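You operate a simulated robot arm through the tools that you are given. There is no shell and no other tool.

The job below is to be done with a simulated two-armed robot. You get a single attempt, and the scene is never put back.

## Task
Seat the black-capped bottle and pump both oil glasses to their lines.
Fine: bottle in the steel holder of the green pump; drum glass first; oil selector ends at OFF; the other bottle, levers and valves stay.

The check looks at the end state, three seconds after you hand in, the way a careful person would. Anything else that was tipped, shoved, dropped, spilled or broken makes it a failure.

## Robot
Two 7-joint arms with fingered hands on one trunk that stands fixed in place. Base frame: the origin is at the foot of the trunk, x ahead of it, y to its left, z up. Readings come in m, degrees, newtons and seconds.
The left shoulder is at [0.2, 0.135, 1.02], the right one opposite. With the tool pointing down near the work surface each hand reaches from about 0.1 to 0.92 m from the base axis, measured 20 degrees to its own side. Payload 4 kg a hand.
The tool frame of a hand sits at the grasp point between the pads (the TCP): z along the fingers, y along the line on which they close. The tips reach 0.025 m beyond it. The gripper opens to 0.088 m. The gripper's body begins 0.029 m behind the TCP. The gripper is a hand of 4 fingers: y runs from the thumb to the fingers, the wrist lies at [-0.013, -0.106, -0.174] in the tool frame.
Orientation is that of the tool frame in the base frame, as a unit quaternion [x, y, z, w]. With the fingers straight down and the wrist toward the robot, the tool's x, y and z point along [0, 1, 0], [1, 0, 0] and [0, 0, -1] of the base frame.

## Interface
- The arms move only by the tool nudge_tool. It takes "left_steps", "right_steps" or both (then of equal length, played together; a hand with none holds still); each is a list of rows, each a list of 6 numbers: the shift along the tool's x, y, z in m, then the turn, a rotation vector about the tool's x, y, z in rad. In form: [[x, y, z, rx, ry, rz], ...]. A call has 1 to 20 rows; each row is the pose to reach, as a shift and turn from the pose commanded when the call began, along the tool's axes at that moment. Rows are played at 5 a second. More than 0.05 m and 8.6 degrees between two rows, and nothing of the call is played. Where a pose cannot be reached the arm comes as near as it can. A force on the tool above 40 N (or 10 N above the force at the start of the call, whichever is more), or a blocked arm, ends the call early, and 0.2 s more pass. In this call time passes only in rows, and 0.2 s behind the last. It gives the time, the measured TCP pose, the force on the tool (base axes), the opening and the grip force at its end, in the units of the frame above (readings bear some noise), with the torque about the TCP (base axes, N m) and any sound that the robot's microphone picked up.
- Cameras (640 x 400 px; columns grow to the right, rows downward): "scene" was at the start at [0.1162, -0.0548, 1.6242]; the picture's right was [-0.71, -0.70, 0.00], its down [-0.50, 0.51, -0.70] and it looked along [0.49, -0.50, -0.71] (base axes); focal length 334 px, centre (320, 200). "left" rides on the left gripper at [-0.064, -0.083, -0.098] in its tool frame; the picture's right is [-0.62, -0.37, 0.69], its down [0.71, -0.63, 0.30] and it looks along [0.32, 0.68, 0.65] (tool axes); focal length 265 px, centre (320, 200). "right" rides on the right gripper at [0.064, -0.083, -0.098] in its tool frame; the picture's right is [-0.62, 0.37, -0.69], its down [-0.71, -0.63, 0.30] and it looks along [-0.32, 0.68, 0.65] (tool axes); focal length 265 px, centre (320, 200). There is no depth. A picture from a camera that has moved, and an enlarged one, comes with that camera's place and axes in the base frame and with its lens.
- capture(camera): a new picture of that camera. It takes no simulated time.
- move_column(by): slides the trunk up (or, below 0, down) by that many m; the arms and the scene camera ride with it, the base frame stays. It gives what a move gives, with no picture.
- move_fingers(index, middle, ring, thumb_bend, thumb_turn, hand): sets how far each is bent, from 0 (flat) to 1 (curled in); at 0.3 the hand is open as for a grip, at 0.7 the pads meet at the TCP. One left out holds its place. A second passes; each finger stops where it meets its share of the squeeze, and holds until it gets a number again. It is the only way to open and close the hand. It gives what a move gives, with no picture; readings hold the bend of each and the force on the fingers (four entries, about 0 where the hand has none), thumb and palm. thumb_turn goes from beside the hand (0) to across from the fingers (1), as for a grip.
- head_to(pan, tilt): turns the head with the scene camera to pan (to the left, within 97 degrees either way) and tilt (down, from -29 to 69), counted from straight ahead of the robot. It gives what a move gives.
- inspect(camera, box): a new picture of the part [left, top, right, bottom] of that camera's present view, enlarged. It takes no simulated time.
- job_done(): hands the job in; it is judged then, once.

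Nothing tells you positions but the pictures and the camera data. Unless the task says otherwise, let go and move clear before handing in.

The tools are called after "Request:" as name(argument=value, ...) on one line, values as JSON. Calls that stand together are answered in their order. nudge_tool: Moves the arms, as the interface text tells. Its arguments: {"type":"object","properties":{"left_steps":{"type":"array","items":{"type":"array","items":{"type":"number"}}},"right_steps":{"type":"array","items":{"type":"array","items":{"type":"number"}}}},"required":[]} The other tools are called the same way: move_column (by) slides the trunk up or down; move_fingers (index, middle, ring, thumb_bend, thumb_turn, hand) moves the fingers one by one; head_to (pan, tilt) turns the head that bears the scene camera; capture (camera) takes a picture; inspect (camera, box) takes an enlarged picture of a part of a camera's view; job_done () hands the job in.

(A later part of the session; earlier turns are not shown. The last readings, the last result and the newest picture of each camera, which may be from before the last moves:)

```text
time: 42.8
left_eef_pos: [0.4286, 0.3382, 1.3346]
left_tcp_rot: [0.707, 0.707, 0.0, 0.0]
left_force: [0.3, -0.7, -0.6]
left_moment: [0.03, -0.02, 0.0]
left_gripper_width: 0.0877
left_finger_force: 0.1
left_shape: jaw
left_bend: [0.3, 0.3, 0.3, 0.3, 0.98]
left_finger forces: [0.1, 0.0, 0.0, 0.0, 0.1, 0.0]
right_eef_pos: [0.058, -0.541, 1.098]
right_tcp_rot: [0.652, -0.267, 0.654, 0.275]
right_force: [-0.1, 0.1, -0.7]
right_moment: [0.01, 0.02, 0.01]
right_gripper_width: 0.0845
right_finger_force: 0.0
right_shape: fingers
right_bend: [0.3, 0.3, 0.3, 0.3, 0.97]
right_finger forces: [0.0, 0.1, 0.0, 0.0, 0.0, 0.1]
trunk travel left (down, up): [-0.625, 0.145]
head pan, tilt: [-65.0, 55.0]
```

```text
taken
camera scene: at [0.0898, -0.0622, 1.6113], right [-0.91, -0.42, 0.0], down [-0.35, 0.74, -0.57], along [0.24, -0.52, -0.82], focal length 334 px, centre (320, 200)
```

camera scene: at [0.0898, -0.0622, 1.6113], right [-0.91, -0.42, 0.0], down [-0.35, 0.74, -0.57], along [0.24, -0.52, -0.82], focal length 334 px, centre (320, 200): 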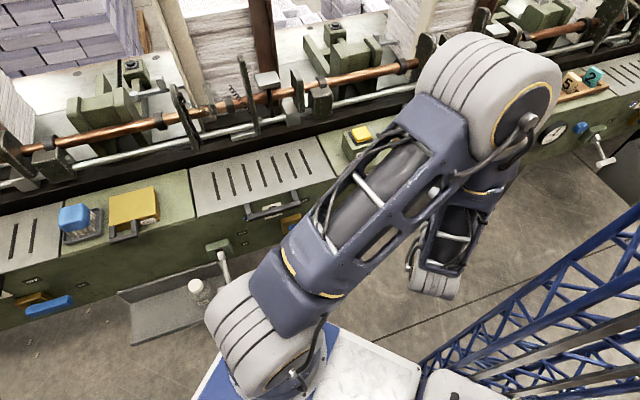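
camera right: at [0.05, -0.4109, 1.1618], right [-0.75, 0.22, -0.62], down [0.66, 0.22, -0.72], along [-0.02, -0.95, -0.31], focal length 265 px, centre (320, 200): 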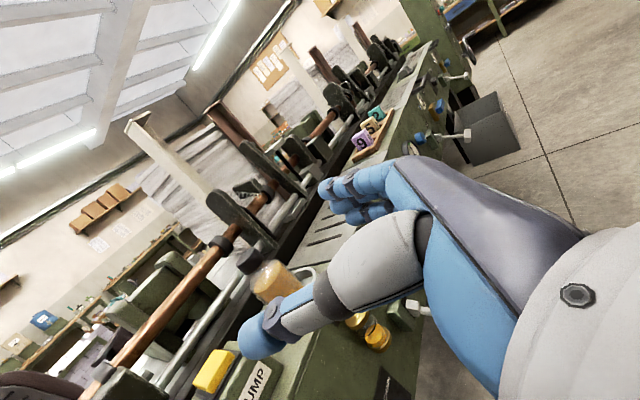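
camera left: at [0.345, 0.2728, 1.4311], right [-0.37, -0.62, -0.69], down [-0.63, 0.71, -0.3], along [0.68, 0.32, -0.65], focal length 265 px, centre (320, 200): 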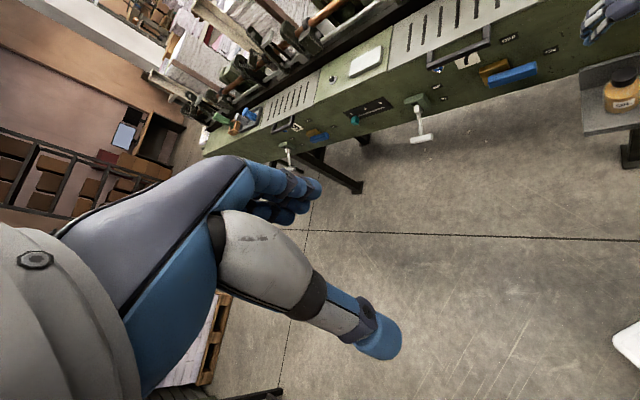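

The hand reached the horizontal pose. Lowering the whole trunk will bring the hand to knob height in the same arm shape and give the head a more level view of the glasses. I'll lower in stages.

Request:
move_column(by=-0.2)

Request:
capture(camera="scene")

Request:
capture(camera="right")

Request:
capture(camera="left")

```text
time: 45.0
left_eef_pos: [0.429, 0.3389, 1.1341]
left_tcp_rot: [0.707, 0.707, 0.0, 0.0]
left_force: [-0.2, -0.1, 0.1]
left_moment: [0.05, 0.04, 0.01]
left_gripper_width: 0.0878
left_finger_force: 0.1
left_shape: jaw
left_bend: [0.3, 0.3, 0.3, 0.3, 0.98]
left_finger forces: [0.0, 0.0, 0.1, 0.0, 0.0, 0.0]
right_eef_pos: [0.0592, -0.5398, 0.8981]
right_tcp_rot: [0.654, -0.266, 0.653, 0.274]
right_force: [-0.1, -1.0, -0.8]
right_moment: [-0.04, -0.02, -0.01]
right_gripper_width: 0.0842
right_finger_force: 0.0
right_shape: fingers
right_bend: [0.3, 0.3, 0.3, 0.3, 0.97]
right_finger forces: [0.0, 0.0, 0.0, 0.0, 0.0, 0.0]
trunk travel left (down, up): [-0.425, 0.345]
head pan, tilt: [-65.0, 55.0]
```

```text
taken
camera scene: at [0.0899, -0.0622, 1.4113], right [-0.91, -0.42, 0.0], down [-0.35, 0.74, -0.57], along [0.24, -0.52, -0.82], focal length 334 px, centre (320, 200)
```

scene: 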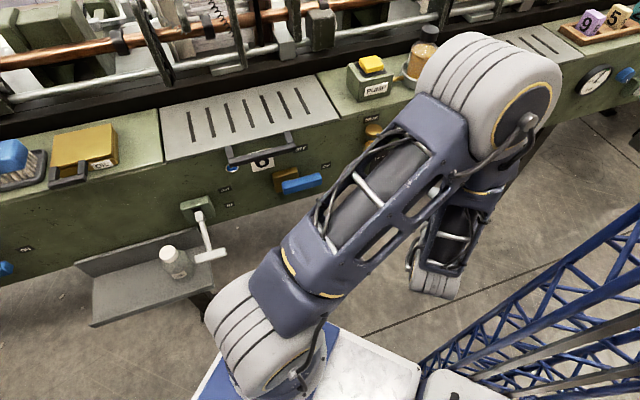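

```text
taken
camera right: at [0.0501, -0.411, 0.962], right [-0.75, 0.22, -0.62], down [0.66, 0.22, -0.72], along [-0.02, -0.95, -0.31], focal length 265 px, centre (320, 200)
```

right: 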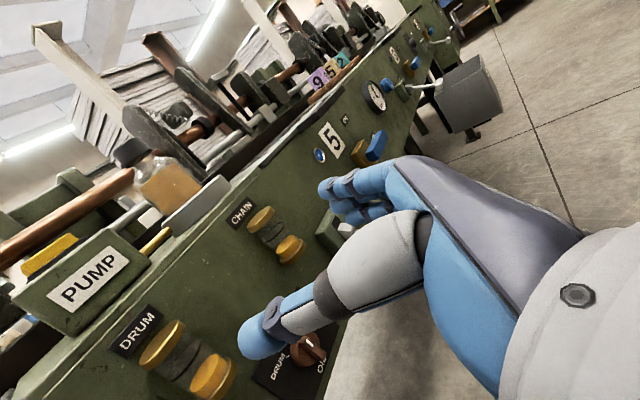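

```text
taken
camera left: at [0.3452, 0.2732, 1.2309], right [-0.37, -0.62, -0.69], down [-0.63, 0.71, -0.3], along [0.68, 0.32, -0.65], focal length 265 px, centre (320, 200)
```

left: 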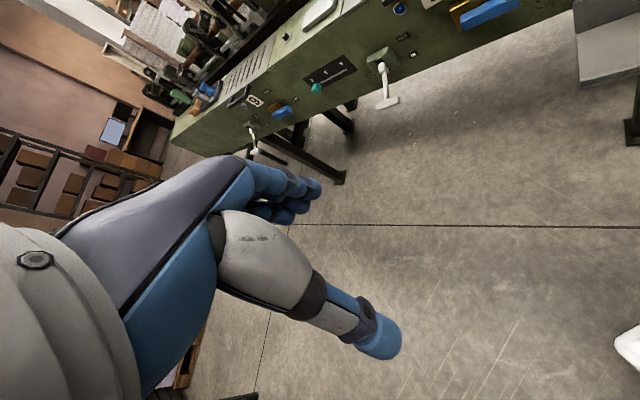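

Request:
inspect(camera="right", box=[100, 190, 340, 400])

Request:
inspect(camera="right", box=[130, 310, 250, 400])

Request:
inspect(camera="right", box=[220, 190, 320, 270])

```text
1.90 times, centred on (220, 295) of right
camera zoom: at [0.0501, -0.411, 0.962], right [-0.75, 0.22, -0.62], down [0.66, 0.22, -0.72], along [-0.02, -0.95, -0.31], focal length 506 px, centre (510, 19)
```

zoom: 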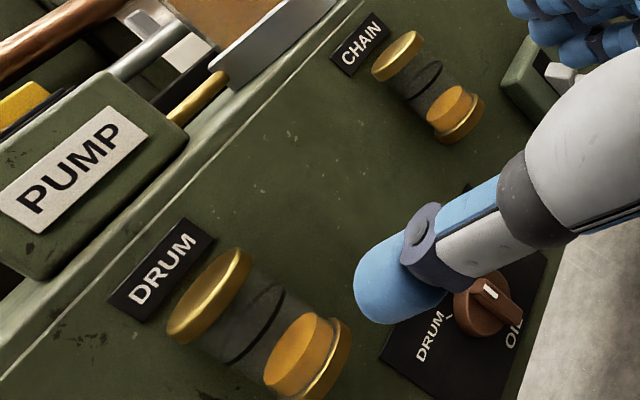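

```text
4.44 times, centred on (190, 355) of right
camera zoom: at [0.0501, -0.411, 0.962], right [-0.75, 0.22, -0.62], down [0.66, 0.22, -0.72], along [-0.02, -0.95, -0.31], focal length 1180 px, centre (898, -489)
```

zoom: 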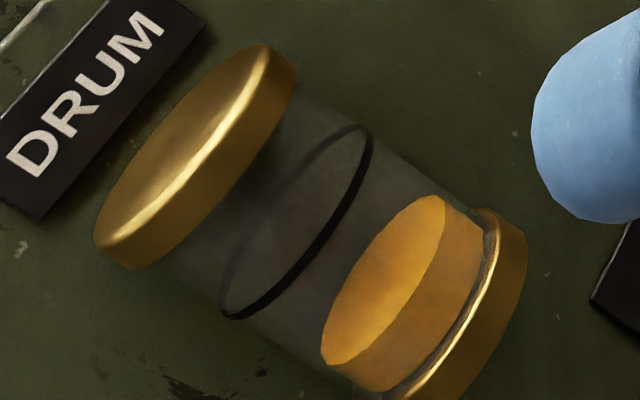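

```text
5.00 times, centred on (270, 230) of right
camera zoom: at [0.0501, -0.411, 0.962], right [-0.75, 0.22, -0.62], down [0.66, 0.22, -0.72], along [-0.02, -0.95, -0.31], focal length 1327 px, centre (570, 50)
```

zoom: 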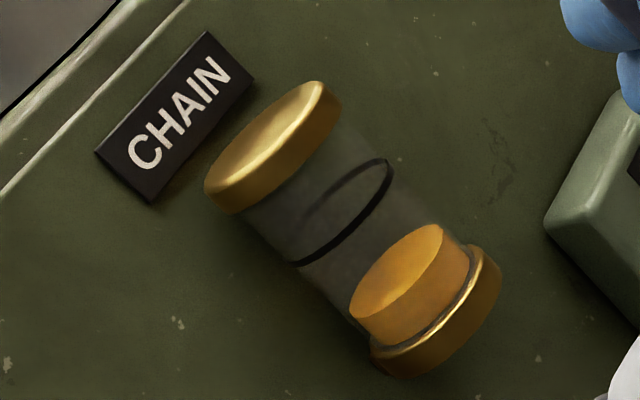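

Now it's clear: each glass has oil at about a fifth and a black line about half-way up. I'll lower a bit more and measure the knob again.

Request:
move_column(by=-0.12)

Request:
capture(camera="right")

Request:
head_to(pan=-65, tilt=40)

Request:
capture(camera="scene")

```text
time: 46.5
left_eef_pos: [0.4293, 0.3386, 1.0137]
left_tcp_rot: [0.707, 0.707, 0.0, 0.0]
left_force: [-0.3, -0.1, -0.1]
left_moment: [0.0, 0.0, 0.01]
left_gripper_width: 0.0875
left_finger_force: 0.0
left_shape: jaw
left_bend: [0.3, 0.3, 0.3, 0.3, 0.98]
left_finger forces: [0.0, 0.0, 0.1, 0.1, 0.0, 0.0]
right_eef_pos: [0.0581, -0.5414, 0.7773]
right_tcp_rot: [0.653, -0.267, 0.653, 0.274]
right_force: [-0.6, -0.6, 0.4]
right_moment: [-0.04, -0.02, -0.01]
right_gripper_width: 0.0845
right_finger_force: 0.1
right_shape: fingers
right_bend: [0.3, 0.3, 0.3, 0.3, 0.97]
right_finger forces: [0.0, 0.0, 0.1, 0.1, 0.0, 0.0]
trunk travel left (down, up): [-0.305, 0.465]
head pan, tilt: [-65.0, 55.0]
```

```text
taken
camera right: at [0.0501, -0.411, 0.842], right [-0.75, 0.22, -0.62], down [0.66, 0.22, -0.72], along [-0.02, -0.95, -0.31], focal length 265 px, centre (320, 200)
```

right: 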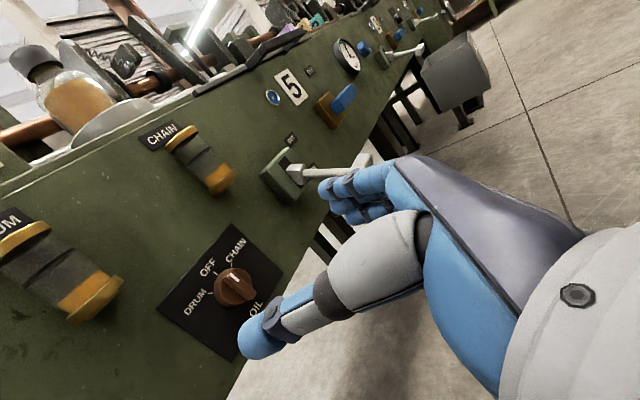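

```text
time: 47.2
left_eef_pos: [0.428, 0.3384, 1.0133]
left_tcp_rot: [0.707, 0.708, 0.0, 0.0]
left_force: [0.3, 0.6, -0.5]
left_moment: [0.0, 0.01, 0.03]
left_gripper_width: 0.0877
left_finger_force: 0.0
left_shape: jaw
left_bend: [0.3, 0.3, 0.3, 0.3, 0.98]
left_finger forces: [0.0, 0.0, 0.0, 0.1, 0.0, 0.0]
right_eef_pos: [0.0589, -0.5423, 0.7783]
right_tcp_rot: [0.654, -0.266, 0.653, 0.273]
right_force: [-0.2, -0.1, 0.4]
right_moment: [0.01, 0.0, -0.03]
right_gripper_width: 0.0846
right_finger_force: 0.1
right_shape: fingers
right_bend: [0.3, 0.3, 0.3, 0.3, 0.97]
right_finger forces: [0.0, 0.0, 0.0, 0.0, 0.0, 0.0]
trunk travel left (down, up): [-0.305, 0.465]
head pan, tilt: [-65.0, 40.0]
```

```text
taken
camera scene: at [0.0953, -0.0739, 1.3119], right [-0.91, -0.42, 0.0], down [-0.27, 0.58, -0.77], along [0.32, -0.69, -0.64], focal length 334 px, centre (320, 200)
```

scene: 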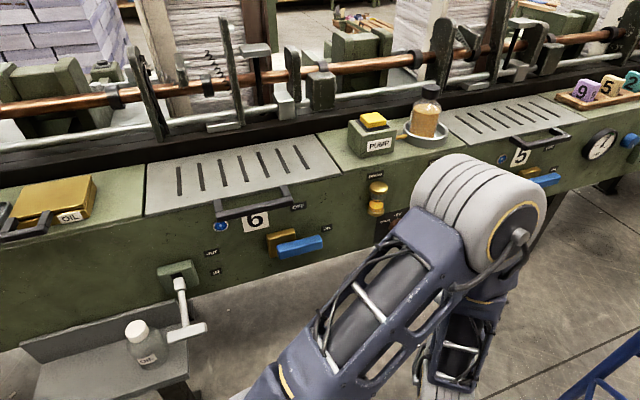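

Knob is at about u-position matching the hand; now zoom in on the selector from this more frontal view to read tick angles.

Request:
inspect(camera="right", box=[150, 220, 300, 360])

Request:
inspect(camera="scene", box=[330, 150, 450, 250])

```text
2.86 times, centred on (225, 290) of right
camera zoom: at [0.0501, -0.411, 0.8419], right [-0.75, 0.22, -0.62], down [0.66, 0.22, -0.72], along [-0.02, -0.95, -0.31], focal length 758 px, centre (591, -57)
```

zoom: 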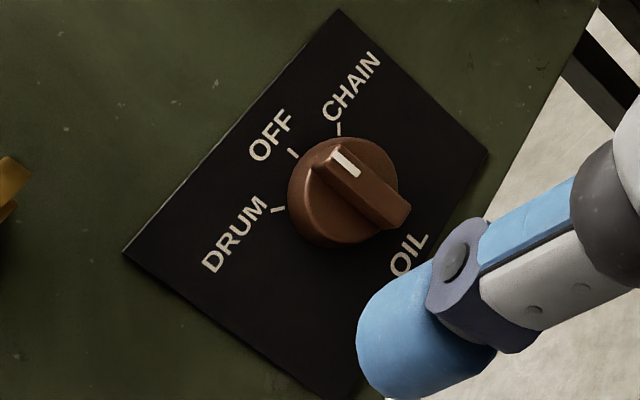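

```text
4.00 times, centred on (390, 200) of scene
camera zoom: at [0.0953, -0.0739, 1.3119], right [-0.91, -0.42, 0.0], down [-0.27, 0.58, -0.77], along [0.32, -0.69, -0.64], focal length 1337 px, centre (40, 200)
```

zoom: 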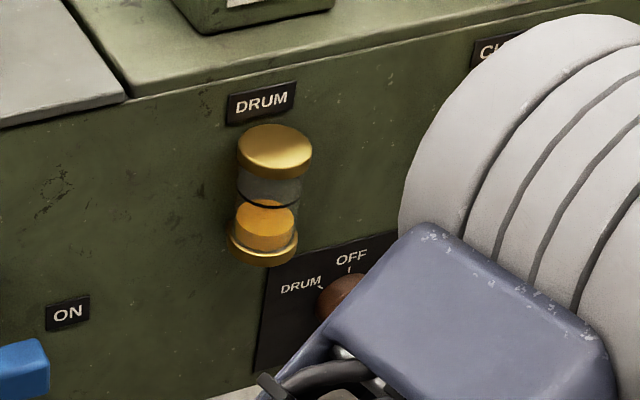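

The mark clearly points at OFF; ticks are about ±40°. I'll advance the hand to just in front of the knob, centred on the fin.

Request:
nudge_tool(right_steps=[[-0.011, 0.005, 0.032, 0, 0, 0], [-0.022, 0.0105, 0.064, 0, 0, 0], [-0.033, 0.0156, 0.096, 0, 0, 0]])

Request:
capture(camera="right")

Request:
capture(camera="scene")

```text
time: 48.0
left_eef_pos: [0.4284, 0.3382, 1.0141]
left_tcp_rot: [0.707, 0.707, -0.001, 0.001]
left_force: [-1.3, -0.3, 0.6]
left_moment: [0.04, 0.01, 0.01]
left_gripper_width: 0.0876
left_finger_force: 0.0
left_shape: jaw
left_bend: [0.3, 0.3, 0.3, 0.3, 0.98]
left_finger forces: [0.0, 0.1, 0.0, 0.0, 0.0, 0.1]
right_eef_pos: [0.1139, -0.6217, 0.7454]
right_tcp_rot: [0.653, -0.266, 0.653, 0.275]
right_force: [-0.3, 0.4, -0.7]
right_moment: [-0.01, 0.0, -0.03]
right_gripper_width: 0.0848
right_finger_force: 0.1
right_shape: fingers
right_bend: [0.3, 0.3, 0.3, 0.3, 0.97]
right_finger forces: [0.0, 0.0, 0.0, 0.0, 0.0, 0.0]
trunk travel left (down, up): [-0.305, 0.465]
head pan, tilt: [-65.0, 40.0]
```

```text
taken
camera right: at [0.1053, -0.4904, 0.8098], right [-0.75, 0.22, -0.62], down [0.66, 0.22, -0.72], along [-0.02, -0.95, -0.31], focal length 265 px, centre (320, 200)
```

right: 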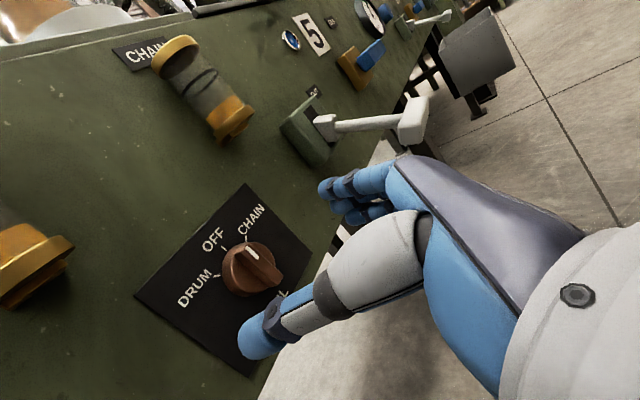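

```text
taken
camera scene: at [0.0952, -0.0739, 1.312], right [-0.91, -0.42, 0.0], down [-0.27, 0.58, -0.77], along [0.32, -0.69, -0.64], focal length 334 px, centre (320, 200)
```

scene: 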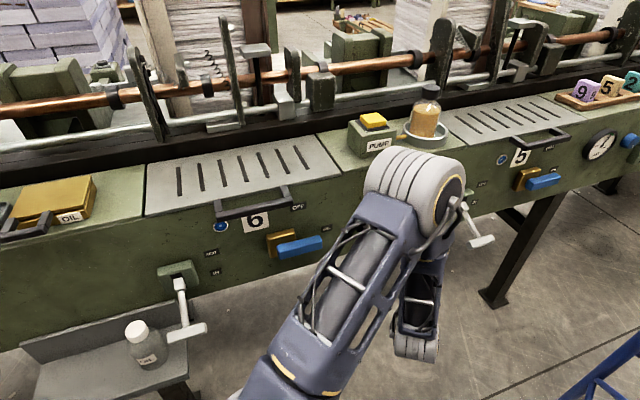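

Request:
nudge_tool(right_steps=[[0.001, -0.002, 0.015, 0, 0, 0], [0.002, -0.004, 0.03, 0, 0, 0]])

Request:
inspect(camera="right", box=[160, 140, 440, 380])

```text
time: 48.6
left_eef_pos: [0.4285, 0.3392, 1.0139]
left_tcp_rot: [0.707, 0.708, -0.001, 0.0]
left_force: [1.2, 0.1, 0.5]
left_moment: [-0.04, 0.0, 0.0]
left_gripper_width: 0.0878
left_finger_force: 0.1
left_shape: jaw
left_bend: [0.3, 0.3, 0.3, 0.3, 0.98]
left_finger forces: [0.0, 0.1, 0.0, 0.0, 0.0, 0.0]
right_eef_pos: [0.1384, -0.6392, 0.7487]
right_tcp_rot: [0.653, -0.266, 0.654, 0.275]
right_force: [0.9, 0.0, -0.3]
right_moment: [0.04, 0.0, -0.01]
right_gripper_width: 0.0846
right_finger_force: 0.1
right_shape: fingers
right_bend: [0.3, 0.3, 0.3, 0.3, 0.97]
right_finger forces: [0.1, 0.0, 0.0, 0.0, 0.0, 0.1]
trunk travel left (down, up): [-0.305, 0.465]
head pan, tilt: [-65.0, 40.0]
```

```text
1.67 times, centred on (300, 260) of right
camera zoom: at [0.1297, -0.509, 0.812], right [-0.75, 0.22, -0.62], down [0.66, 0.22, -0.72], along [-0.02, -0.95, -0.31], focal length 442 px, centre (353, 100)
```

zoom: 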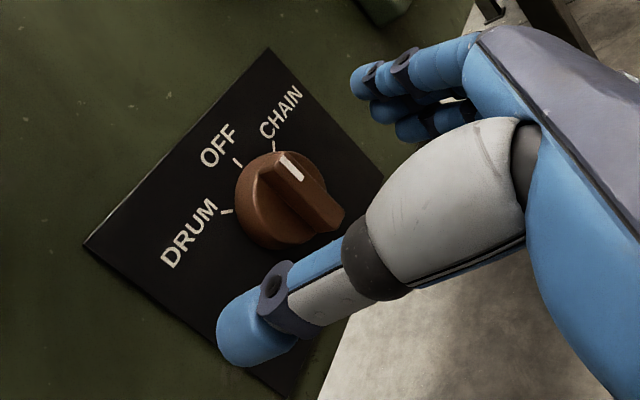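

Fin is on the tool axis, about 3 cm ahead. Advancing 18 mm with a small correction, then closing.

Request:
nudge_tool(right_steps=[[-0.001, -0.001, 0.009, 0, 0, 0], [-0.002, -0.002, 0.018, 0, 0, 0]])

Request:
inspect(camera="right", box=[160, 140, 440, 380])

```text
time: 49.2
left_eef_pos: [0.4287, 0.3379, 1.0136]
left_tcp_rot: [0.707, 0.707, 0.0, 0.0]
left_force: [-0.9, 0.2, 0.4]
left_moment: [-0.04, 0.0, -0.01]
left_gripper_width: 0.0875
left_finger_force: 0.1
left_shape: jaw
left_bend: [0.3, 0.3, 0.3, 0.3, 0.98]
left_finger forces: [0.0, 0.0, 0.1, 0.1, 0.1, 0.1]
right_eef_pos: [0.1517, -0.6499, 0.7443]
right_tcp_rot: [0.653, -0.267, 0.653, 0.275]
right_force: [-0.7, -0.6, -0.5]
right_moment: [0.0, -0.01, -0.01]
right_gripper_width: 0.0845
right_finger_force: 0.0
right_shape: fingers
right_bend: [0.3, 0.3, 0.3, 0.3, 0.97]
right_finger forces: [0.1, 0.1, 0.1, 0.0, 0.1, 0.1]
trunk travel left (down, up): [-0.305, 0.465]
head pan, tilt: [-65.0, 40.0]
```

```text
1.67 times, centred on (300, 260) of right
camera zoom: at [0.1439, -0.52, 0.8096], right [-0.75, 0.22, -0.62], down [0.66, 0.22, -0.72], along [-0.02, -0.95, -0.31], focal length 442 px, centre (353, 100)
```

zoom: 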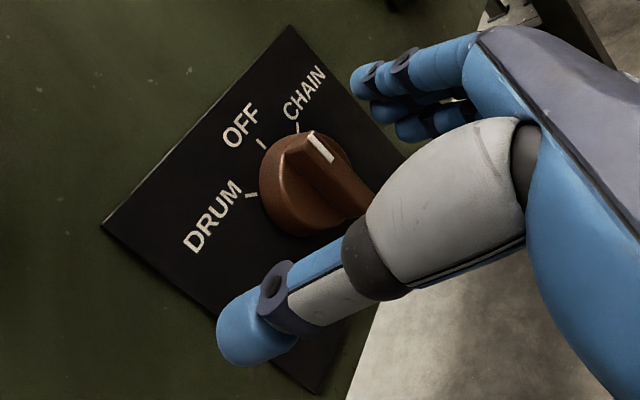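

Fin is centred between thumb and fingers. Closing on it.

Request:
move_fingers(hand="right", index=0.7, middle=0.7, ring=0.7, thumb_bend=0.7)

Request:
inspect(camera="right", box=[160, 140, 440, 380])

```text
time: 50.2
left_eef_pos: [0.4281, 0.3382, 1.0141]
left_tcp_rot: [0.707, 0.707, 0.0, 0.0]
left_force: [0.2, -0.6, 0.1]
left_moment: [0.0, -0.02, 0.02]
left_gripper_width: 0.0877
left_finger_force: 0.1
left_shape: jaw
left_bend: [0.3, 0.3, 0.3, 0.3, 0.98]
left_finger forces: [0.0, 0.1, 0.0, 0.0, 0.0, 0.0]
right_eef_pos: [0.1501, -0.6504, 0.7454]
right_tcp_rot: [0.654, -0.268, 0.652, 0.276]
right_force: [-16.5, -11.7, -2.3]
right_moment: [-0.01, 0.1, -0.61]
right_gripper_width: 0.0079
right_finger_force: 10.7
right_shape: fingers
right_bend: [0.61, 0.57, 0.64, 0.7, 0.97]
right_finger forces: [6.1, 11.5, 4.6, 0.0, 0.1, 0.1]
trunk travel left (down, up): [-0.305, 0.465]
head pan, tilt: [-65.0, 40.0]
```

```text
1.67 times, centred on (300, 260) of right
camera zoom: at [0.1424, -0.5203, 0.8096], right [-0.75, 0.23, -0.62], down [0.66, 0.22, -0.72], along [-0.03, -0.95, -0.31], focal length 442 px, centre (353, 100)
```

zoom: 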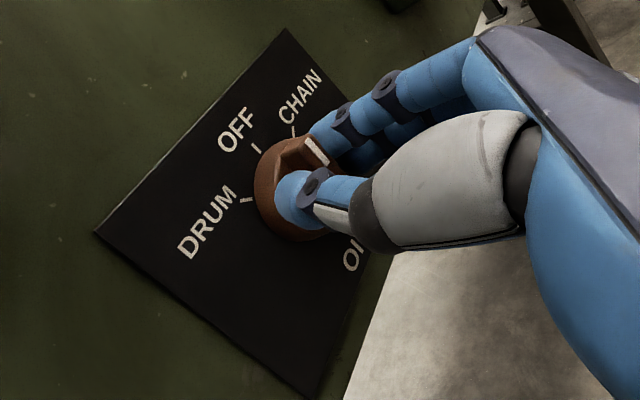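

Fingers touch the fin but the thumb doesn't yet; I'll shift the hand 5 mm to the right and close the thumb further.

Request:
nudge_tool(right_steps=[[0, 0.003, 0, 0, 0, 0], [0, 0.005, 0, 0, 0, 0]])

Request:
move_fingers(hand="right", index=0.7, middle=0.7, ring=0.7, thumb_bend=0.8)

Request:
inspect(camera="right", box=[160, 140, 440, 380])

```text
time: 50.8
left_eef_pos: [0.4284, 0.3385, 1.014]
left_tcp_rot: [0.708, 0.707, -0.001, 0.0]
left_force: [-0.3, 0.6, -0.4]
left_moment: [0.02, -0.01, -0.01]
left_gripper_width: 0.0877
left_finger_force: 0.0
left_shape: jaw
left_bend: [0.3, 0.3, 0.3, 0.3, 0.98]
left_finger forces: [0.0, 0.0, 0.1, 0.0, 0.0, 0.1]
right_eef_pos: [0.1486, -0.6535, 0.7455]
right_tcp_rot: [0.654, -0.267, 0.653, 0.274]
right_force: [-14.1, -3.7, -2.3]
right_moment: [0.06, 0.15, -0.52]
right_gripper_width: 0.0054
right_finger_force: 9.6
right_shape: fingers
right_bend: [0.64, 0.58, 0.66, 0.7, 0.97]
right_finger forces: [3.5, 13.1, 2.2, 0.0, 0.4, 0.0]
trunk travel left (down, up): [-0.305, 0.465]
head pan, tilt: [-65.0, 40.0]
```

```text
time: 51.8
left_eef_pos: [0.4287, 0.3394, 1.0147]
left_tcp_rot: [0.707, 0.707, 0.0, -0.001]
left_force: [0.4, 0.4, -0.6]
left_moment: [0.01, 0.02, 0.01]
left_gripper_width: 0.0877
left_finger_force: 0.1
left_shape: jaw
left_bend: [0.3, 0.3, 0.3, 0.3, 0.98]
left_finger forces: [0.0, 0.0, 0.1, 0.0, 0.1, 0.0]
right_eef_pos: [0.1492, -0.6544, 0.7458]
right_tcp_rot: [0.653, -0.267, 0.653, 0.274]
right_force: [-9.1, 1.0, -6.9]
right_moment: [0.22, 0.22, -0.35]
right_gripper_width: 0.0029
right_finger_force: 14.9
right_shape: fingers
right_bend: [0.63, 0.58, 0.67, 0.72, 0.97]
right_finger forces: [4.5, 15.1, 1.9, 0.0, 8.7, 0.0]
trunk travel left (down, up): [-0.305, 0.465]
head pan, tilt: [-65.0, 40.0]
```

```text
1.67 times, centred on (300, 260) of right
camera zoom: at [0.1407, -0.5236, 0.8094], right [-0.75, 0.22, -0.62], down [0.66, 0.22, -0.72], along [-0.02, -0.95, -0.32], focal length 442 px, centre (353, 100)
```

zoom: 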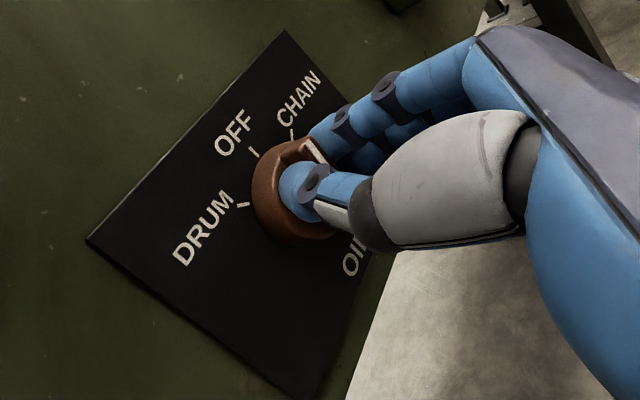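

Gripped (thumb 9 N, fingers 21 N). Rolling the hand 40° counter-clockwise to DRUM.

Request:
nudge_tool(right_steps=[[0, 0, 0, 0, 0, -0.12], [0, 0, 0, 0, 0, -0.24], [0, 0, 0, 0, 0, -0.36], [0, 0, 0, 0, 0, -0.48], [0, 0, 0, 0, 0, -0.6], [0, 0, 0, 0, 0, -0.7]])

Request:
inspect(camera="right", box=[160, 140, 440, 380])

Request:
capture(camera="scene")

```text
time: 53.2
left_eef_pos: [0.4271, 0.3387, 1.014]
left_tcp_rot: [0.707, 0.707, 0.001, -0.001]
left_force: [0.4, 0.7, 0.2]
left_moment: [0.02, -0.03, 0.02]
left_gripper_width: 0.0876
left_finger_force: 0.0
left_shape: jaw
left_bend: [0.3, 0.3, 0.3, 0.3, 0.98]
left_finger forces: [0.0, 0.0, 0.1, 0.1, 0.1, 0.0]
right_eef_pos: [0.1501, -0.6541, 0.7453]
right_tcp_rot: [0.705, -0.026, 0.518, 0.483]
right_force: [-6.9, 1.7, -8.9]
right_moment: [0.05, 0.12, -0.31]
right_gripper_width: 0.0031
right_finger_force: 13.4
right_shape: fingers
right_bend: [0.65, 0.6, 0.7, 0.72, 0.97]
right_finger forces: [3.7, 11.3, 0.1, 0.0, 11.3, 0.1]
trunk travel left (down, up): [-0.305, 0.465]
head pan, tilt: [-65.0, 40.0]
```

```text
1.67 times, centred on (300, 260) of right
camera zoom: at [0.1561, -0.5089, 0.7403], right [-0.97, 0.01, -0.23], down [0.23, -0.21, -0.95], along [-0.05, -0.98, 0.21], focal length 442 px, centre (353, 100)
```

zoom: 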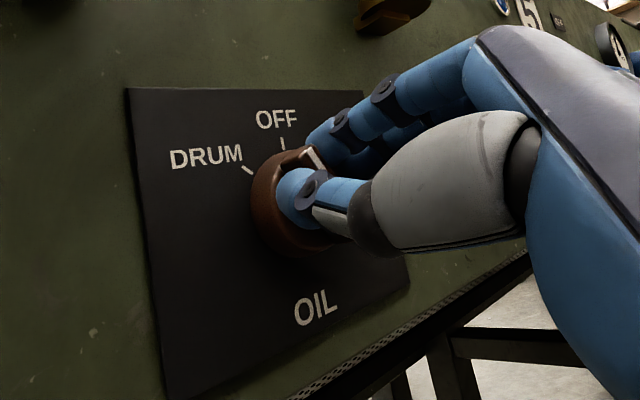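

```text
taken
camera scene: at [0.0953, -0.0741, 1.3119], right [-0.91, -0.42, 0.0], down [-0.27, 0.58, -0.77], along [0.32, -0.69, -0.64], focal length 334 px, centre (320, 200)
```

scene: 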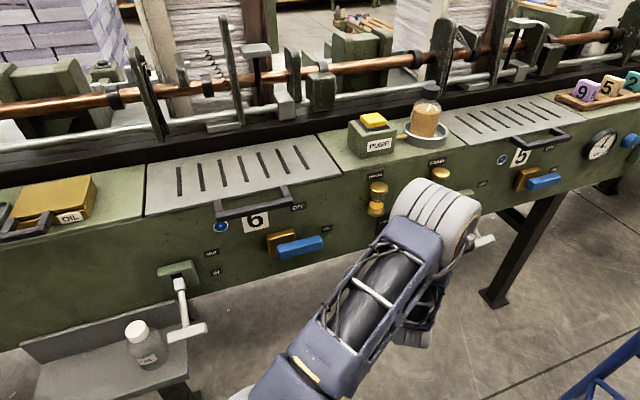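

The knob turns with the hand; the DRUM tick isn't quite at the pointer yet. Continuing by about 10°.

Request:
nudge_tool(right_steps=[[0, 0, 0, 0, 0, -0.08], [0, 0, 0, 0, 0, -0.17]])

Request:
inspect(camera="right", box=[160, 140, 440, 380])

```text
time: 53.8
left_eef_pos: [0.4282, 0.3383, 1.0135]
left_tcp_rot: [0.707, 0.708, 0.0, -0.001]
left_force: [0.2, 0.1, -0.2]
left_moment: [-0.01, 0.02, 0.01]
left_gripper_width: 0.0875
left_finger_force: 0.1
left_shape: jaw
left_bend: [0.3, 0.3, 0.3, 0.3, 0.98]
left_finger forces: [0.0, 0.0, 0.1, 0.0, 0.1, 0.0]
right_eef_pos: [0.1496, -0.6538, 0.7466]
right_tcp_rot: [0.705, 0.034, 0.476, 0.525]
right_force: [-7.9, -0.3, -7.2]
right_moment: [0.08, 0.02, -0.28]
right_gripper_width: 0.0035
right_finger_force: 12.1
right_shape: fingers
right_bend: [0.65, 0.61, 0.7, 0.72, 0.97]
right_finger forces: [4.9, 9.3, 0.0, 0.1, 10.4, 0.0]
trunk travel left (down, up): [-0.305, 0.465]
head pan, tilt: [-65.0, 40.0]
```

```text
1.67 times, centred on (300, 260) of right
camera zoom: at [0.1546, -0.5106, 0.7232], right [-0.99, -0.01, -0.11], down [0.11, -0.33, -0.94], along [-0.02, -0.95, 0.32], focal length 442 px, centre (353, 100)
```

zoom: 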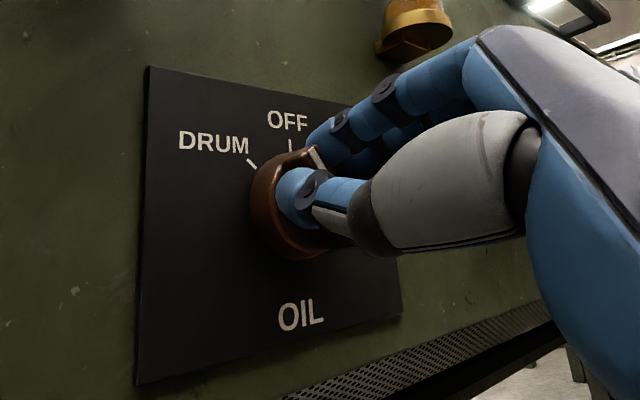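

Geometry check: ticks are ±51° apart from OFF, and the fin's mark now lies at about 52° left, i.e. on DRUM. Releasing and backing off to verify.

Request:
move_fingers(hand="right", index=0.42, middle=0.42, ring=0.42, thumb_bend=0.42)

Request:
nudge_tool(right_steps=[[0, 0, -0.02, 0, 0, 0], [0, 0, -0.04, 0, 0, 0], [0, 0, -0.07, 0, 0, 0]])

Request:
capture(camera="right")

Request:
inspect(camera="right", box=[180, 180, 360, 340])

```text
time: 54.8
left_eef_pos: [0.4285, 0.3387, 1.0137]
left_tcp_rot: [0.707, 0.707, 0.0, 0.0]
left_force: [-0.1, 0.4, -0.1]
left_moment: [0.0, 0.04, 0.02]
left_gripper_width: 0.0875
left_finger_force: 0.1
left_shape: jaw
left_bend: [0.3, 0.3, 0.3, 0.3, 0.98]
left_finger forces: [0.1, 0.0, 0.1, 0.0, 0.1, 0.0]
right_eef_pos: [0.1502, -0.6544, 0.7463]
right_tcp_rot: [0.705, 0.033, 0.477, 0.524]
right_force: [-0.2, -0.1, 0.3]
right_moment: [0.0, -0.05, 0.04]
right_gripper_width: 0.0586
right_finger_force: 0.1
right_shape: fingers
right_bend: [0.42, 0.42, 0.42, 0.42, 0.98]
right_finger forces: [0.0, 0.1, 0.0, 0.0, 0.0, 0.1]
trunk travel left (down, up): [-0.305, 0.465]
head pan, tilt: [-65.0, 40.0]
```

```text
time: 55.6
left_eef_pos: [0.4289, 0.3378, 1.0135]
left_tcp_rot: [0.706, 0.708, 0.001, 0.0]
left_force: [-0.7, -0.1, -0.1]
left_moment: [0.0, 0.02, -0.02]
left_gripper_width: 0.0879
left_finger_force: 0.1
left_shape: jaw
left_bend: [0.3, 0.3, 0.3, 0.3, 0.98]
left_finger forces: [0.0, 0.1, 0.0, 0.1, 0.0, 0.1]
right_eef_pos: [0.105, -0.6194, 0.7484]
right_tcp_rot: [0.706, 0.032, 0.477, 0.522]
right_force: [0.5, -0.3, -0.3]
right_moment: [-0.02, -0.02, 0.02]
right_gripper_width: 0.0588
right_finger_force: 0.1
right_shape: fingers
right_bend: [0.42, 0.42, 0.42, 0.42, 0.98]
right_finger forces: [0.0, 0.1, 0.1, 0.1, 0.0, 0.0]
right hand out of reach, approached as far as the arm can: row 3
trunk travel left (down, up): [-0.305, 0.465]
head pan, tilt: [-65.0, 40.0]
```

```text
taken
camera right: at [0.1102, -0.4746, 0.7268], right [-0.99, -0.02, -0.11], down [0.11, -0.32, -0.94], along [-0.02, -0.95, 0.32], focal length 265 px, centre (320, 200)
```

right: 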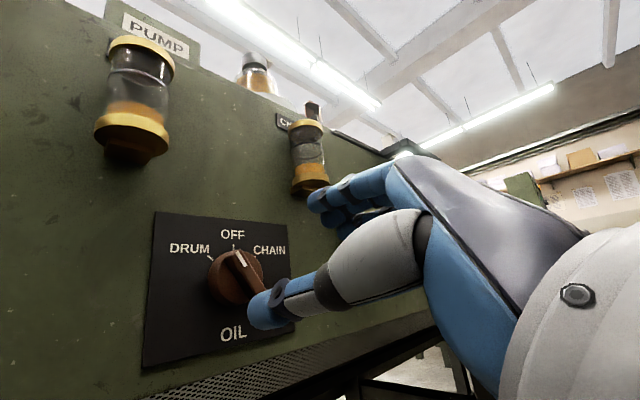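

```text
2.50 times, centred on (270, 260) of right
camera zoom: at [0.1102, -0.4746, 0.7268], right [-0.99, -0.02, -0.11], down [0.11, -0.32, -0.94], along [-0.02, -0.95, 0.32], focal length 664 px, centre (445, 50)
```

zoom: 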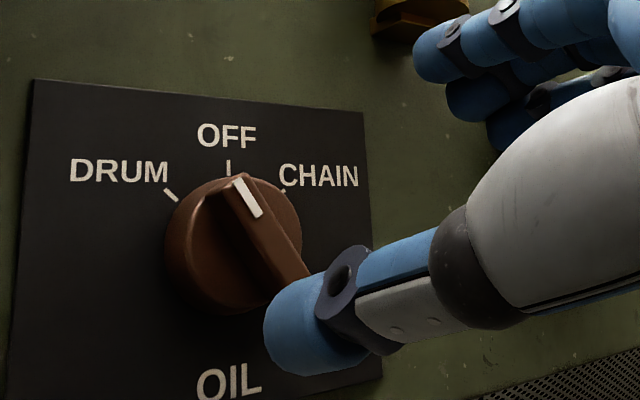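

The pointer is turned left, but I want to be sure it is truly on DRUM. I'll roll the hand back to get the clearer view from above-left.

Request:
nudge_tool(right_steps=[[0, 0, 0, 0, 0, 0.125], [0, 0, 0, 0, 0, 0.25], [0, 0, 0, 0, 0, 0.375], [0, 0, 0, 0, 0, 0.5], [0, 0, 0, 0, 0, 0.625], [0, 0, 0, 0, 0, 0.75], [0, 0, 0, 0, 0, 0.87]])

Request:
inspect(camera="right", box=[160, 180, 340, 340])

```text
time: 57.2
left_eef_pos: [0.4287, 0.3374, 1.0137]
left_tcp_rot: [0.707, 0.707, 0.0, 0.0]
left_force: [-0.4, -0.3, 0.7]
left_moment: [-0.01, 0.04, -0.02]
left_gripper_width: 0.0876
left_finger_force: 0.0
left_shape: jaw
left_bend: [0.3, 0.3, 0.3, 0.3, 0.98]
left_finger forces: [0.1, 0.0, 0.0, 0.0, 0.0, 0.0]
right_eef_pos: [0.1051, -0.6185, 0.75]
right_tcp_rot: [0.653, -0.267, 0.653, 0.274]
right_force: [-0.1, 0.3, -0.7]
right_moment: [0.02, 0.0, -0.02]
right_gripper_width: 0.0589
right_finger_force: 0.0
right_shape: fingers
right_bend: [0.42, 0.42, 0.42, 0.42, 0.98]
right_finger forces: [0.0, 0.1, 0.0, 0.1, 0.0, 0.1]
trunk travel left (down, up): [-0.305, 0.465]
head pan, tilt: [-65.0, 40.0]
```

```text
2.50 times, centred on (250, 260) of right
camera zoom: at [0.0959, -0.4885, 0.8137], right [-0.75, 0.22, -0.62], down [0.66, 0.22, -0.72], along [-0.02, -0.95, -0.32], focal length 664 px, centre (495, 50)
```

zoom: 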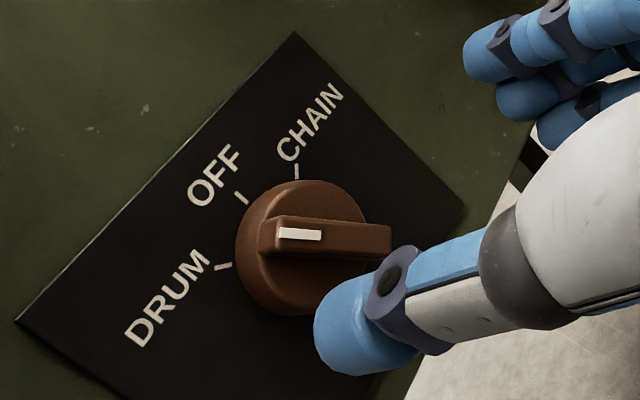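

The mark is only about 70% of the way to DRUM (roughly 36° of 51°). I'll roll the hand to match the fin, re-grip and turn it the rest.

Request:
nudge_tool(right_steps=[[0, 0, 0.005, 0, 0, -0.126], [0, 0, 0.01, 0, 0, -0.252], [0, 0, 0.015, 0, 0, -0.378], [0, 0, 0.022, 0, 0, -0.504], [0, 0, 0.03, 0, 0, -0.63]])

Request:
capture(camera="right")

```text
time: 58.4
left_eef_pos: [0.4284, 0.3388, 1.0131]
left_tcp_rot: [0.706, 0.708, 0.0, 0.0]
left_force: [0.1, 0.1, 0.4]
left_moment: [0.0, -0.01, -0.01]
left_gripper_width: 0.0875
left_finger_force: 0.1
left_shape: jaw
left_bend: [0.3, 0.3, 0.3, 0.3, 0.98]
left_finger forces: [0.1, 0.0, 0.1, 0.0, 0.0, 0.0]
right_eef_pos: [0.1263, -0.6402, 0.749]
right_tcp_rot: [0.704, -0.051, 0.536, 0.463]
right_force: [-0.1, 0.3, 0.7]
right_moment: [-0.01, 0.01, -0.01]
right_gripper_width: 0.0586
right_finger_force: 0.0
right_shape: fingers
right_bend: [0.42, 0.42, 0.42, 0.42, 0.98]
right_finger forces: [0.0, 0.1, 0.1, 0.1, 0.1, 0.1]
trunk travel left (down, up): [-0.305, 0.465]
head pan, tilt: [-65.0, 40.0]
```

```text
taken
camera right: at [0.1321, -0.4948, 0.7509], right [-0.96, 0.02, -0.28], down [0.27, -0.16, -0.95], along [-0.06, -0.99, 0.15], focal length 265 px, centre (320, 200)
```

right: 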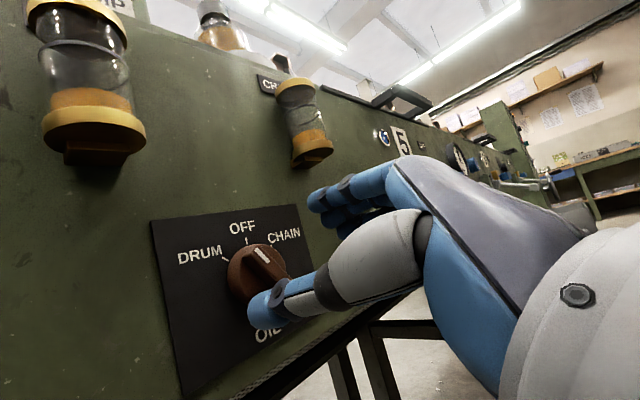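

Request:
nudge_tool(right_steps=[[-0.0005, -0.004, 0.01, 0, 0, 0], [-0.0009, -0.0073, 0.02, 0, 0, 0], [-0.0009, -0.0073, 0.03, 0, 0, 0]])

Request:
inspect(camera="right", box=[160, 140, 440, 380])

```text
time: 59.2
left_eef_pos: [0.4285, 0.3378, 1.0139]
left_tcp_rot: [0.707, 0.707, 0.0, -0.001]
left_force: [0.1, 0.3, 0.9]
left_moment: [0.02, 0.0, 0.05]
left_gripper_width: 0.0877
left_finger_force: 0.0
left_shape: jaw
left_bend: [0.3, 0.3, 0.3, 0.3, 0.98]
left_finger forces: [0.0, 0.0, 0.0, 0.0, 0.0, 0.0]
right_eef_pos: [0.1511, -0.6579, 0.7447]
right_tcp_rot: [0.704, -0.051, 0.536, 0.464]
right_force: [0.3, 0.0, -0.4]
right_moment: [-0.02, 0.01, 0.0]
right_gripper_width: 0.0585
right_finger_force: 0.1
right_shape: fingers
right_bend: [0.42, 0.42, 0.42, 0.42, 0.98]
right_finger forces: [0.0, 0.2, 0.0, 0.0, 0.0, 0.0]
trunk travel left (down, up): [-0.305, 0.465]
head pan, tilt: [-65.0, 40.0]
```

```text
1.67 times, centred on (300, 260) of right
camera zoom: at [0.158, -0.5124, 0.7467], right [-0.96, 0.02, -0.28], down [0.27, -0.16, -0.95], along [-0.06, -0.99, 0.15], focal length 442 px, centre (353, 100)
```

zoom: 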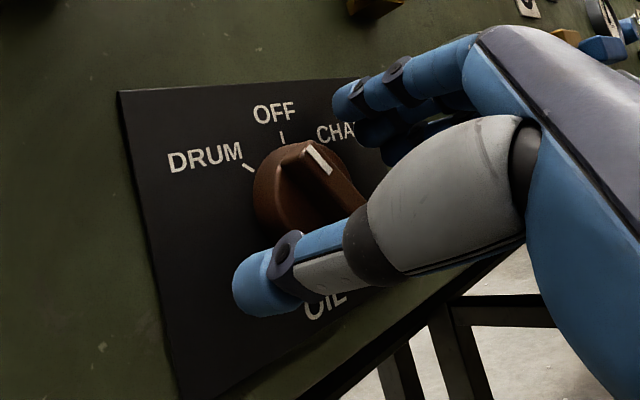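

Request:
move_fingers(hand="right", index=0.7, middle=0.7, ring=0.7, thumb_bend=0.75)

Request:
inspect(camera="right", box=[160, 140, 440, 380])

```text
time: 60.2
left_eef_pos: [0.4277, 0.338, 1.0144]
left_tcp_rot: [0.707, 0.707, 0.001, 0.0]
left_force: [-0.9, -0.2, -0.6]
left_moment: [0.02, -0.01, 0.01]
left_gripper_width: 0.0875
left_finger_force: 0.1
left_shape: jaw
left_bend: [0.3, 0.3, 0.3, 0.3, 0.98]
left_finger forces: [0.1, 0.1, 0.0, 0.0, 0.0, 0.1]
right_eef_pos: [0.1496, -0.6574, 0.7444]
right_tcp_rot: [0.704, -0.052, 0.535, 0.465]
right_force: [-18.0, 8.2, 1.2]
right_moment: [-0.1, -0.06, -0.31]
right_gripper_width: 0.0155
right_finger_force: 17.2
right_shape: fingers
right_bend: [0.62, 0.61, 0.7, 0.64, 0.96]
right_finger forces: [11.9, 10.6, 0.2, 0.0, 11.7, 0.0]
trunk travel left (down, up): [-0.305, 0.465]
head pan, tilt: [-65.0, 40.0]
```

```text
1.67 times, centred on (300, 260) of right
camera zoom: at [0.1566, -0.5121, 0.7469], right [-0.96, 0.02, -0.28], down [0.27, -0.16, -0.95], along [-0.07, -0.99, 0.15], focal length 442 px, centre (353, 100)
```

zoom: 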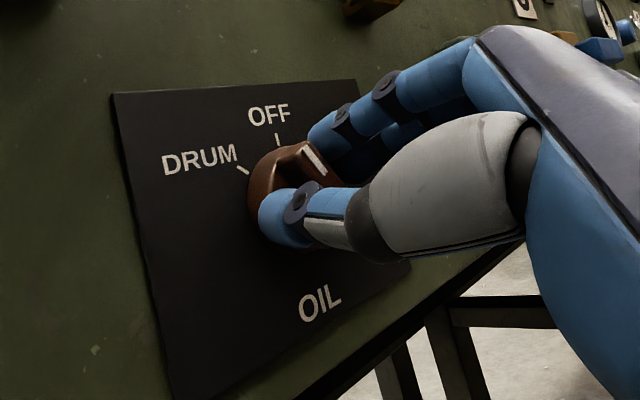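

Solid grip now. Turning another ~17° counter-clockwise.

Request:
nudge_tool(right_steps=[[0, 0, 0, 0, 0, -0.1], [0, 0, 0, 0, 0, -0.2], [0, 0, 0, 0, 0, -0.3]])

Request:
inspect(camera="right", box=[160, 140, 440, 380])

```text
time: 61.0
left_eef_pos: [0.4289, 0.338, 1.0146]
left_tcp_rot: [0.706, 0.708, -0.001, 0.0]
left_force: [1.3, -1.0, 0.0]
left_moment: [0.01, 0.0, -0.01]
left_gripper_width: 0.0877
left_finger_force: 0.0
left_shape: jaw
left_bend: [0.3, 0.3, 0.3, 0.3, 0.98]
left_finger forces: [0.0, 0.1, 0.0, 0.0, 0.0, 0.0]
right_eef_pos: [0.149, -0.6576, 0.7439]
right_tcp_rot: [0.703, 0.054, 0.461, 0.539]
right_force: [-24.4, 17.1, -0.1]
right_moment: [-0.08, -0.09, -0.16]
right_gripper_width: 0.0156
right_finger_force: 21.5
right_shape: fingers
right_bend: [0.62, 0.61, 0.7, 0.65, 0.96]
right_finger forces: [16.8, 10.4, 0.0, 0.1, 16.5, 0.1]
trunk travel left (down, up): [-0.305, 0.465]
head pan, tilt: [-65.0, 40.0]
```

```text
1.67 times, centred on (300, 260) of right
camera zoom: at [0.1539, -0.5152, 0.7154], right [-1.0, -0.02, -0.07], down [0.07, -0.37, -0.93], along [-0.01, -0.93, 0.37], focal length 442 px, centre (353, 100)
```

zoom: 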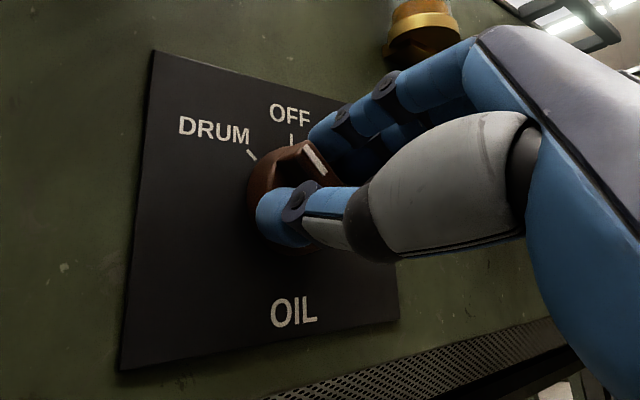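

The DRUM tick now sits where the OFF tick sat when aligned. Releasing and backing off to verify.

Request:
move_fingers(hand="right", index=0.42, middle=0.42, ring=0.42, thumb_bend=0.42)

Request:
nudge_tool(right_steps=[[0, 0, -0.02, 0, 0, 0], [0, 0, -0.045, 0, 0, 0]])

Request:
nudge_tool(right_steps=[[0, 0, 0, 0, 0, 0.13], [0, 0, 0, 0, 0, 0.26], [0, 0, 0, 0, 0, 0.39], [0, 0, 0, 0, 0, 0.52], [0, 0, 0, 0, 0, 0.65], [0, 0, 0, 0, 0, 0.78], [0, 0, 0, 0, 0, 0.92]])

Request:
inspect(camera="right", box=[160, 180, 340, 340])

```text
time: 62.0
left_eef_pos: [0.4293, 0.3391, 1.0144]
left_tcp_rot: [0.707, 0.707, 0.0, 0.0]
left_force: [-0.7, 0.0, 0.1]
left_moment: [0.02, -0.03, 0.02]
left_gripper_width: 0.0878
left_finger_force: 0.1
left_shape: jaw
left_bend: [0.3, 0.3, 0.3, 0.3, 0.98]
left_finger forces: [0.1, 0.0, 0.1, 0.1, 0.0, 0.1]
right_eef_pos: [0.1541, -0.6586, 0.7441]
right_tcp_rot: [0.703, 0.057, 0.464, 0.536]
right_force: [-0.8, -0.3, 0.6]
right_moment: [0.02, -0.02, -0.01]
right_gripper_width: 0.0588
right_finger_force: 0.0
right_shape: fingers
right_bend: [0.42, 0.42, 0.42, 0.42, 0.97]
right_finger forces: [0.1, 0.0, 0.0, 0.1, 0.0, 0.1]
trunk travel left (down, up): [-0.305, 0.465]
head pan, tilt: [-65.0, 40.0]
```

```text
time: 62.6
left_eef_pos: [0.4292, 0.3384, 1.0141]
left_tcp_rot: [0.707, 0.708, 0.001, 0.0]
left_force: [0.0, -0.6, 0.9]
left_moment: [-0.03, 0.06, 0.02]
left_gripper_width: 0.0875
left_finger_force: 0.0
left_shape: jaw
left_bend: [0.3, 0.3, 0.3, 0.3, 0.98]
left_finger forces: [0.0, 0.1, 0.1, 0.0, 0.1, 0.1]
right_eef_pos: [0.122, -0.6261, 0.7445]
right_tcp_rot: [0.703, 0.055, 0.461, 0.538]
right_force: [0.9, -0.3, -0.2]
right_moment: [0.0, -0.01, 0.02]
right_gripper_width: 0.0586
right_finger_force: 0.2
right_shape: fingers
right_bend: [0.42, 0.42, 0.42, 0.42, 0.97]
right_finger forces: [0.0, 0.0, 0.0, 0.0, 0.0, 0.0]
trunk travel left (down, up): [-0.305, 0.465]
head pan, tilt: [-65.0, 40.0]
```

```text
time: 64.2
left_eef_pos: [0.4289, 0.3376, 1.0146]
left_tcp_rot: [0.707, 0.707, 0.0, -0.001]
left_force: [-0.7, 0.6, 0.7]
left_moment: [0.0, 0.01, -0.02]
left_gripper_width: 0.0874
left_finger_force: 0.0
left_shape: jaw
left_bend: [0.3, 0.3, 0.3, 0.3, 0.98]
left_finger forces: [0.0, 0.0, 0.1, 0.0, 0.1, 0.0]
right_eef_pos: [0.1186, -0.6254, 0.7433]
right_tcp_rot: [0.654, -0.264, 0.652, 0.276]
right_force: [-0.2, 0.8, 0.2]
right_moment: [-0.04, 0.02, 0.01]
right_gripper_width: 0.0584
right_finger_force: 0.1
right_shape: fingers
right_bend: [0.42, 0.42, 0.42, 0.42, 0.97]
right_finger forces: [0.1, 0.0, 0.0, 0.0, 0.1, 0.0]
trunk travel left (down, up): [-0.305, 0.465]
head pan, tilt: [-65.0, 40.0]
```

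```text
2.50 times, centred on (250, 260) of right
camera zoom: at [0.1114, -0.4945, 0.8072], right [-0.76, 0.22, -0.62], down [0.65, 0.22, -0.72], along [-0.02, -0.95, -0.31], focal length 664 px, centre (495, 50)
```

zoom: 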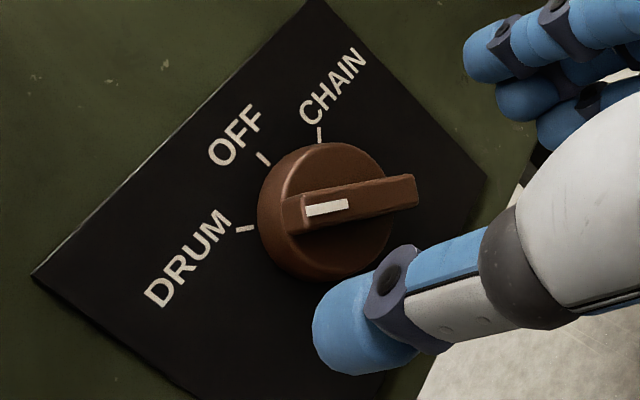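

The pointer now lines up with the DRUM tick. Next I back off and raise the trunk so the hand can reach over to the pump button (about 0.262, -0.694, top 0.997).

Request:
nudge_tool(right_steps=[[0, -0.004, -0.025, 0, 0, 0], [0, -0.009, -0.05, 0, 0, 0], [0, -0.014, -0.08, 0, 0, 0], [0, -0.018, -0.1, 0, 0, 0]])

Request:
move_column(by=0.3)

Request:
capture(camera="scene")

```text
time: 65.2
left_eef_pos: [0.4286, 0.3377, 1.0151]
left_tcp_rot: [0.706, 0.708, 0.0, 0.0]
left_force: [0.8, 0.0, -0.1]
left_moment: [0.02, -0.01, -0.03]
left_gripper_width: 0.0875
left_finger_force: 0.1
left_shape: jaw
left_bend: [0.3, 0.3, 0.3, 0.3, 0.98]
left_finger forces: [0.0, 0.0, 0.1, 0.1, 0.1, 0.1]
right_eef_pos: [0.0604, -0.5398, 0.743]
right_tcp_rot: [0.654, -0.263, 0.653, 0.277]
right_force: [-0.8, -0.9, 0.6]
right_moment: [0.0, 0.02, -0.02]
right_gripper_width: 0.0591
right_finger_force: 0.1
right_shape: fingers
right_bend: [0.42, 0.42, 0.42, 0.42, 0.97]
right_finger forces: [0.1, 0.0, 0.0, 0.0, 0.0, 0.0]
trunk travel left (down, up): [-0.305, 0.465]
head pan, tilt: [-65.0, 40.0]
```

```text
time: 68.2
left_eef_pos: [0.4285, 0.3379, 1.3155]
left_tcp_rot: [0.707, 0.708, 0.0, 0.0]
left_force: [0.8, -0.4, -0.5]
left_moment: [0.0, 0.01, 0.0]
left_gripper_width: 0.0877
left_finger_force: 0.1
left_shape: jaw
left_bend: [0.3, 0.3, 0.3, 0.3, 0.98]
left_finger forces: [0.1, 0.1, 0.1, 0.1, 0.1, 0.1]
right_eef_pos: [0.0612, -0.5419, 1.0433]
right_tcp_rot: [0.654, -0.263, 0.652, 0.279]
right_force: [0.3, 0.1, 1.1]
right_moment: [0.03, 0.02, 0.01]
right_gripper_width: 0.0588
right_finger_force: 0.1
right_shape: fingers
right_bend: [0.42, 0.42, 0.42, 0.42, 0.97]
right_finger forces: [0.1, 0.0, 0.0, 0.0, 0.0, 0.0]
trunk travel left (down, up): [-0.605, 0.165]
head pan, tilt: [-65.0, 40.0]
```

```text
taken
camera scene: at [0.0953, -0.0739, 1.6119], right [-0.91, -0.42, 0.0], down [-0.27, 0.58, -0.77], along [0.32, -0.69, -0.64], focal length 334 px, centre (320, 200)
```

scene: 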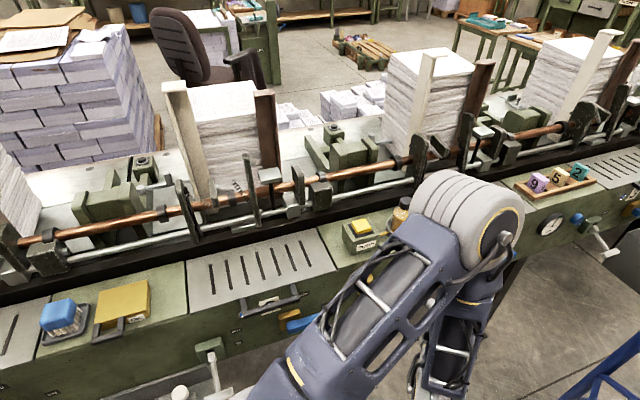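

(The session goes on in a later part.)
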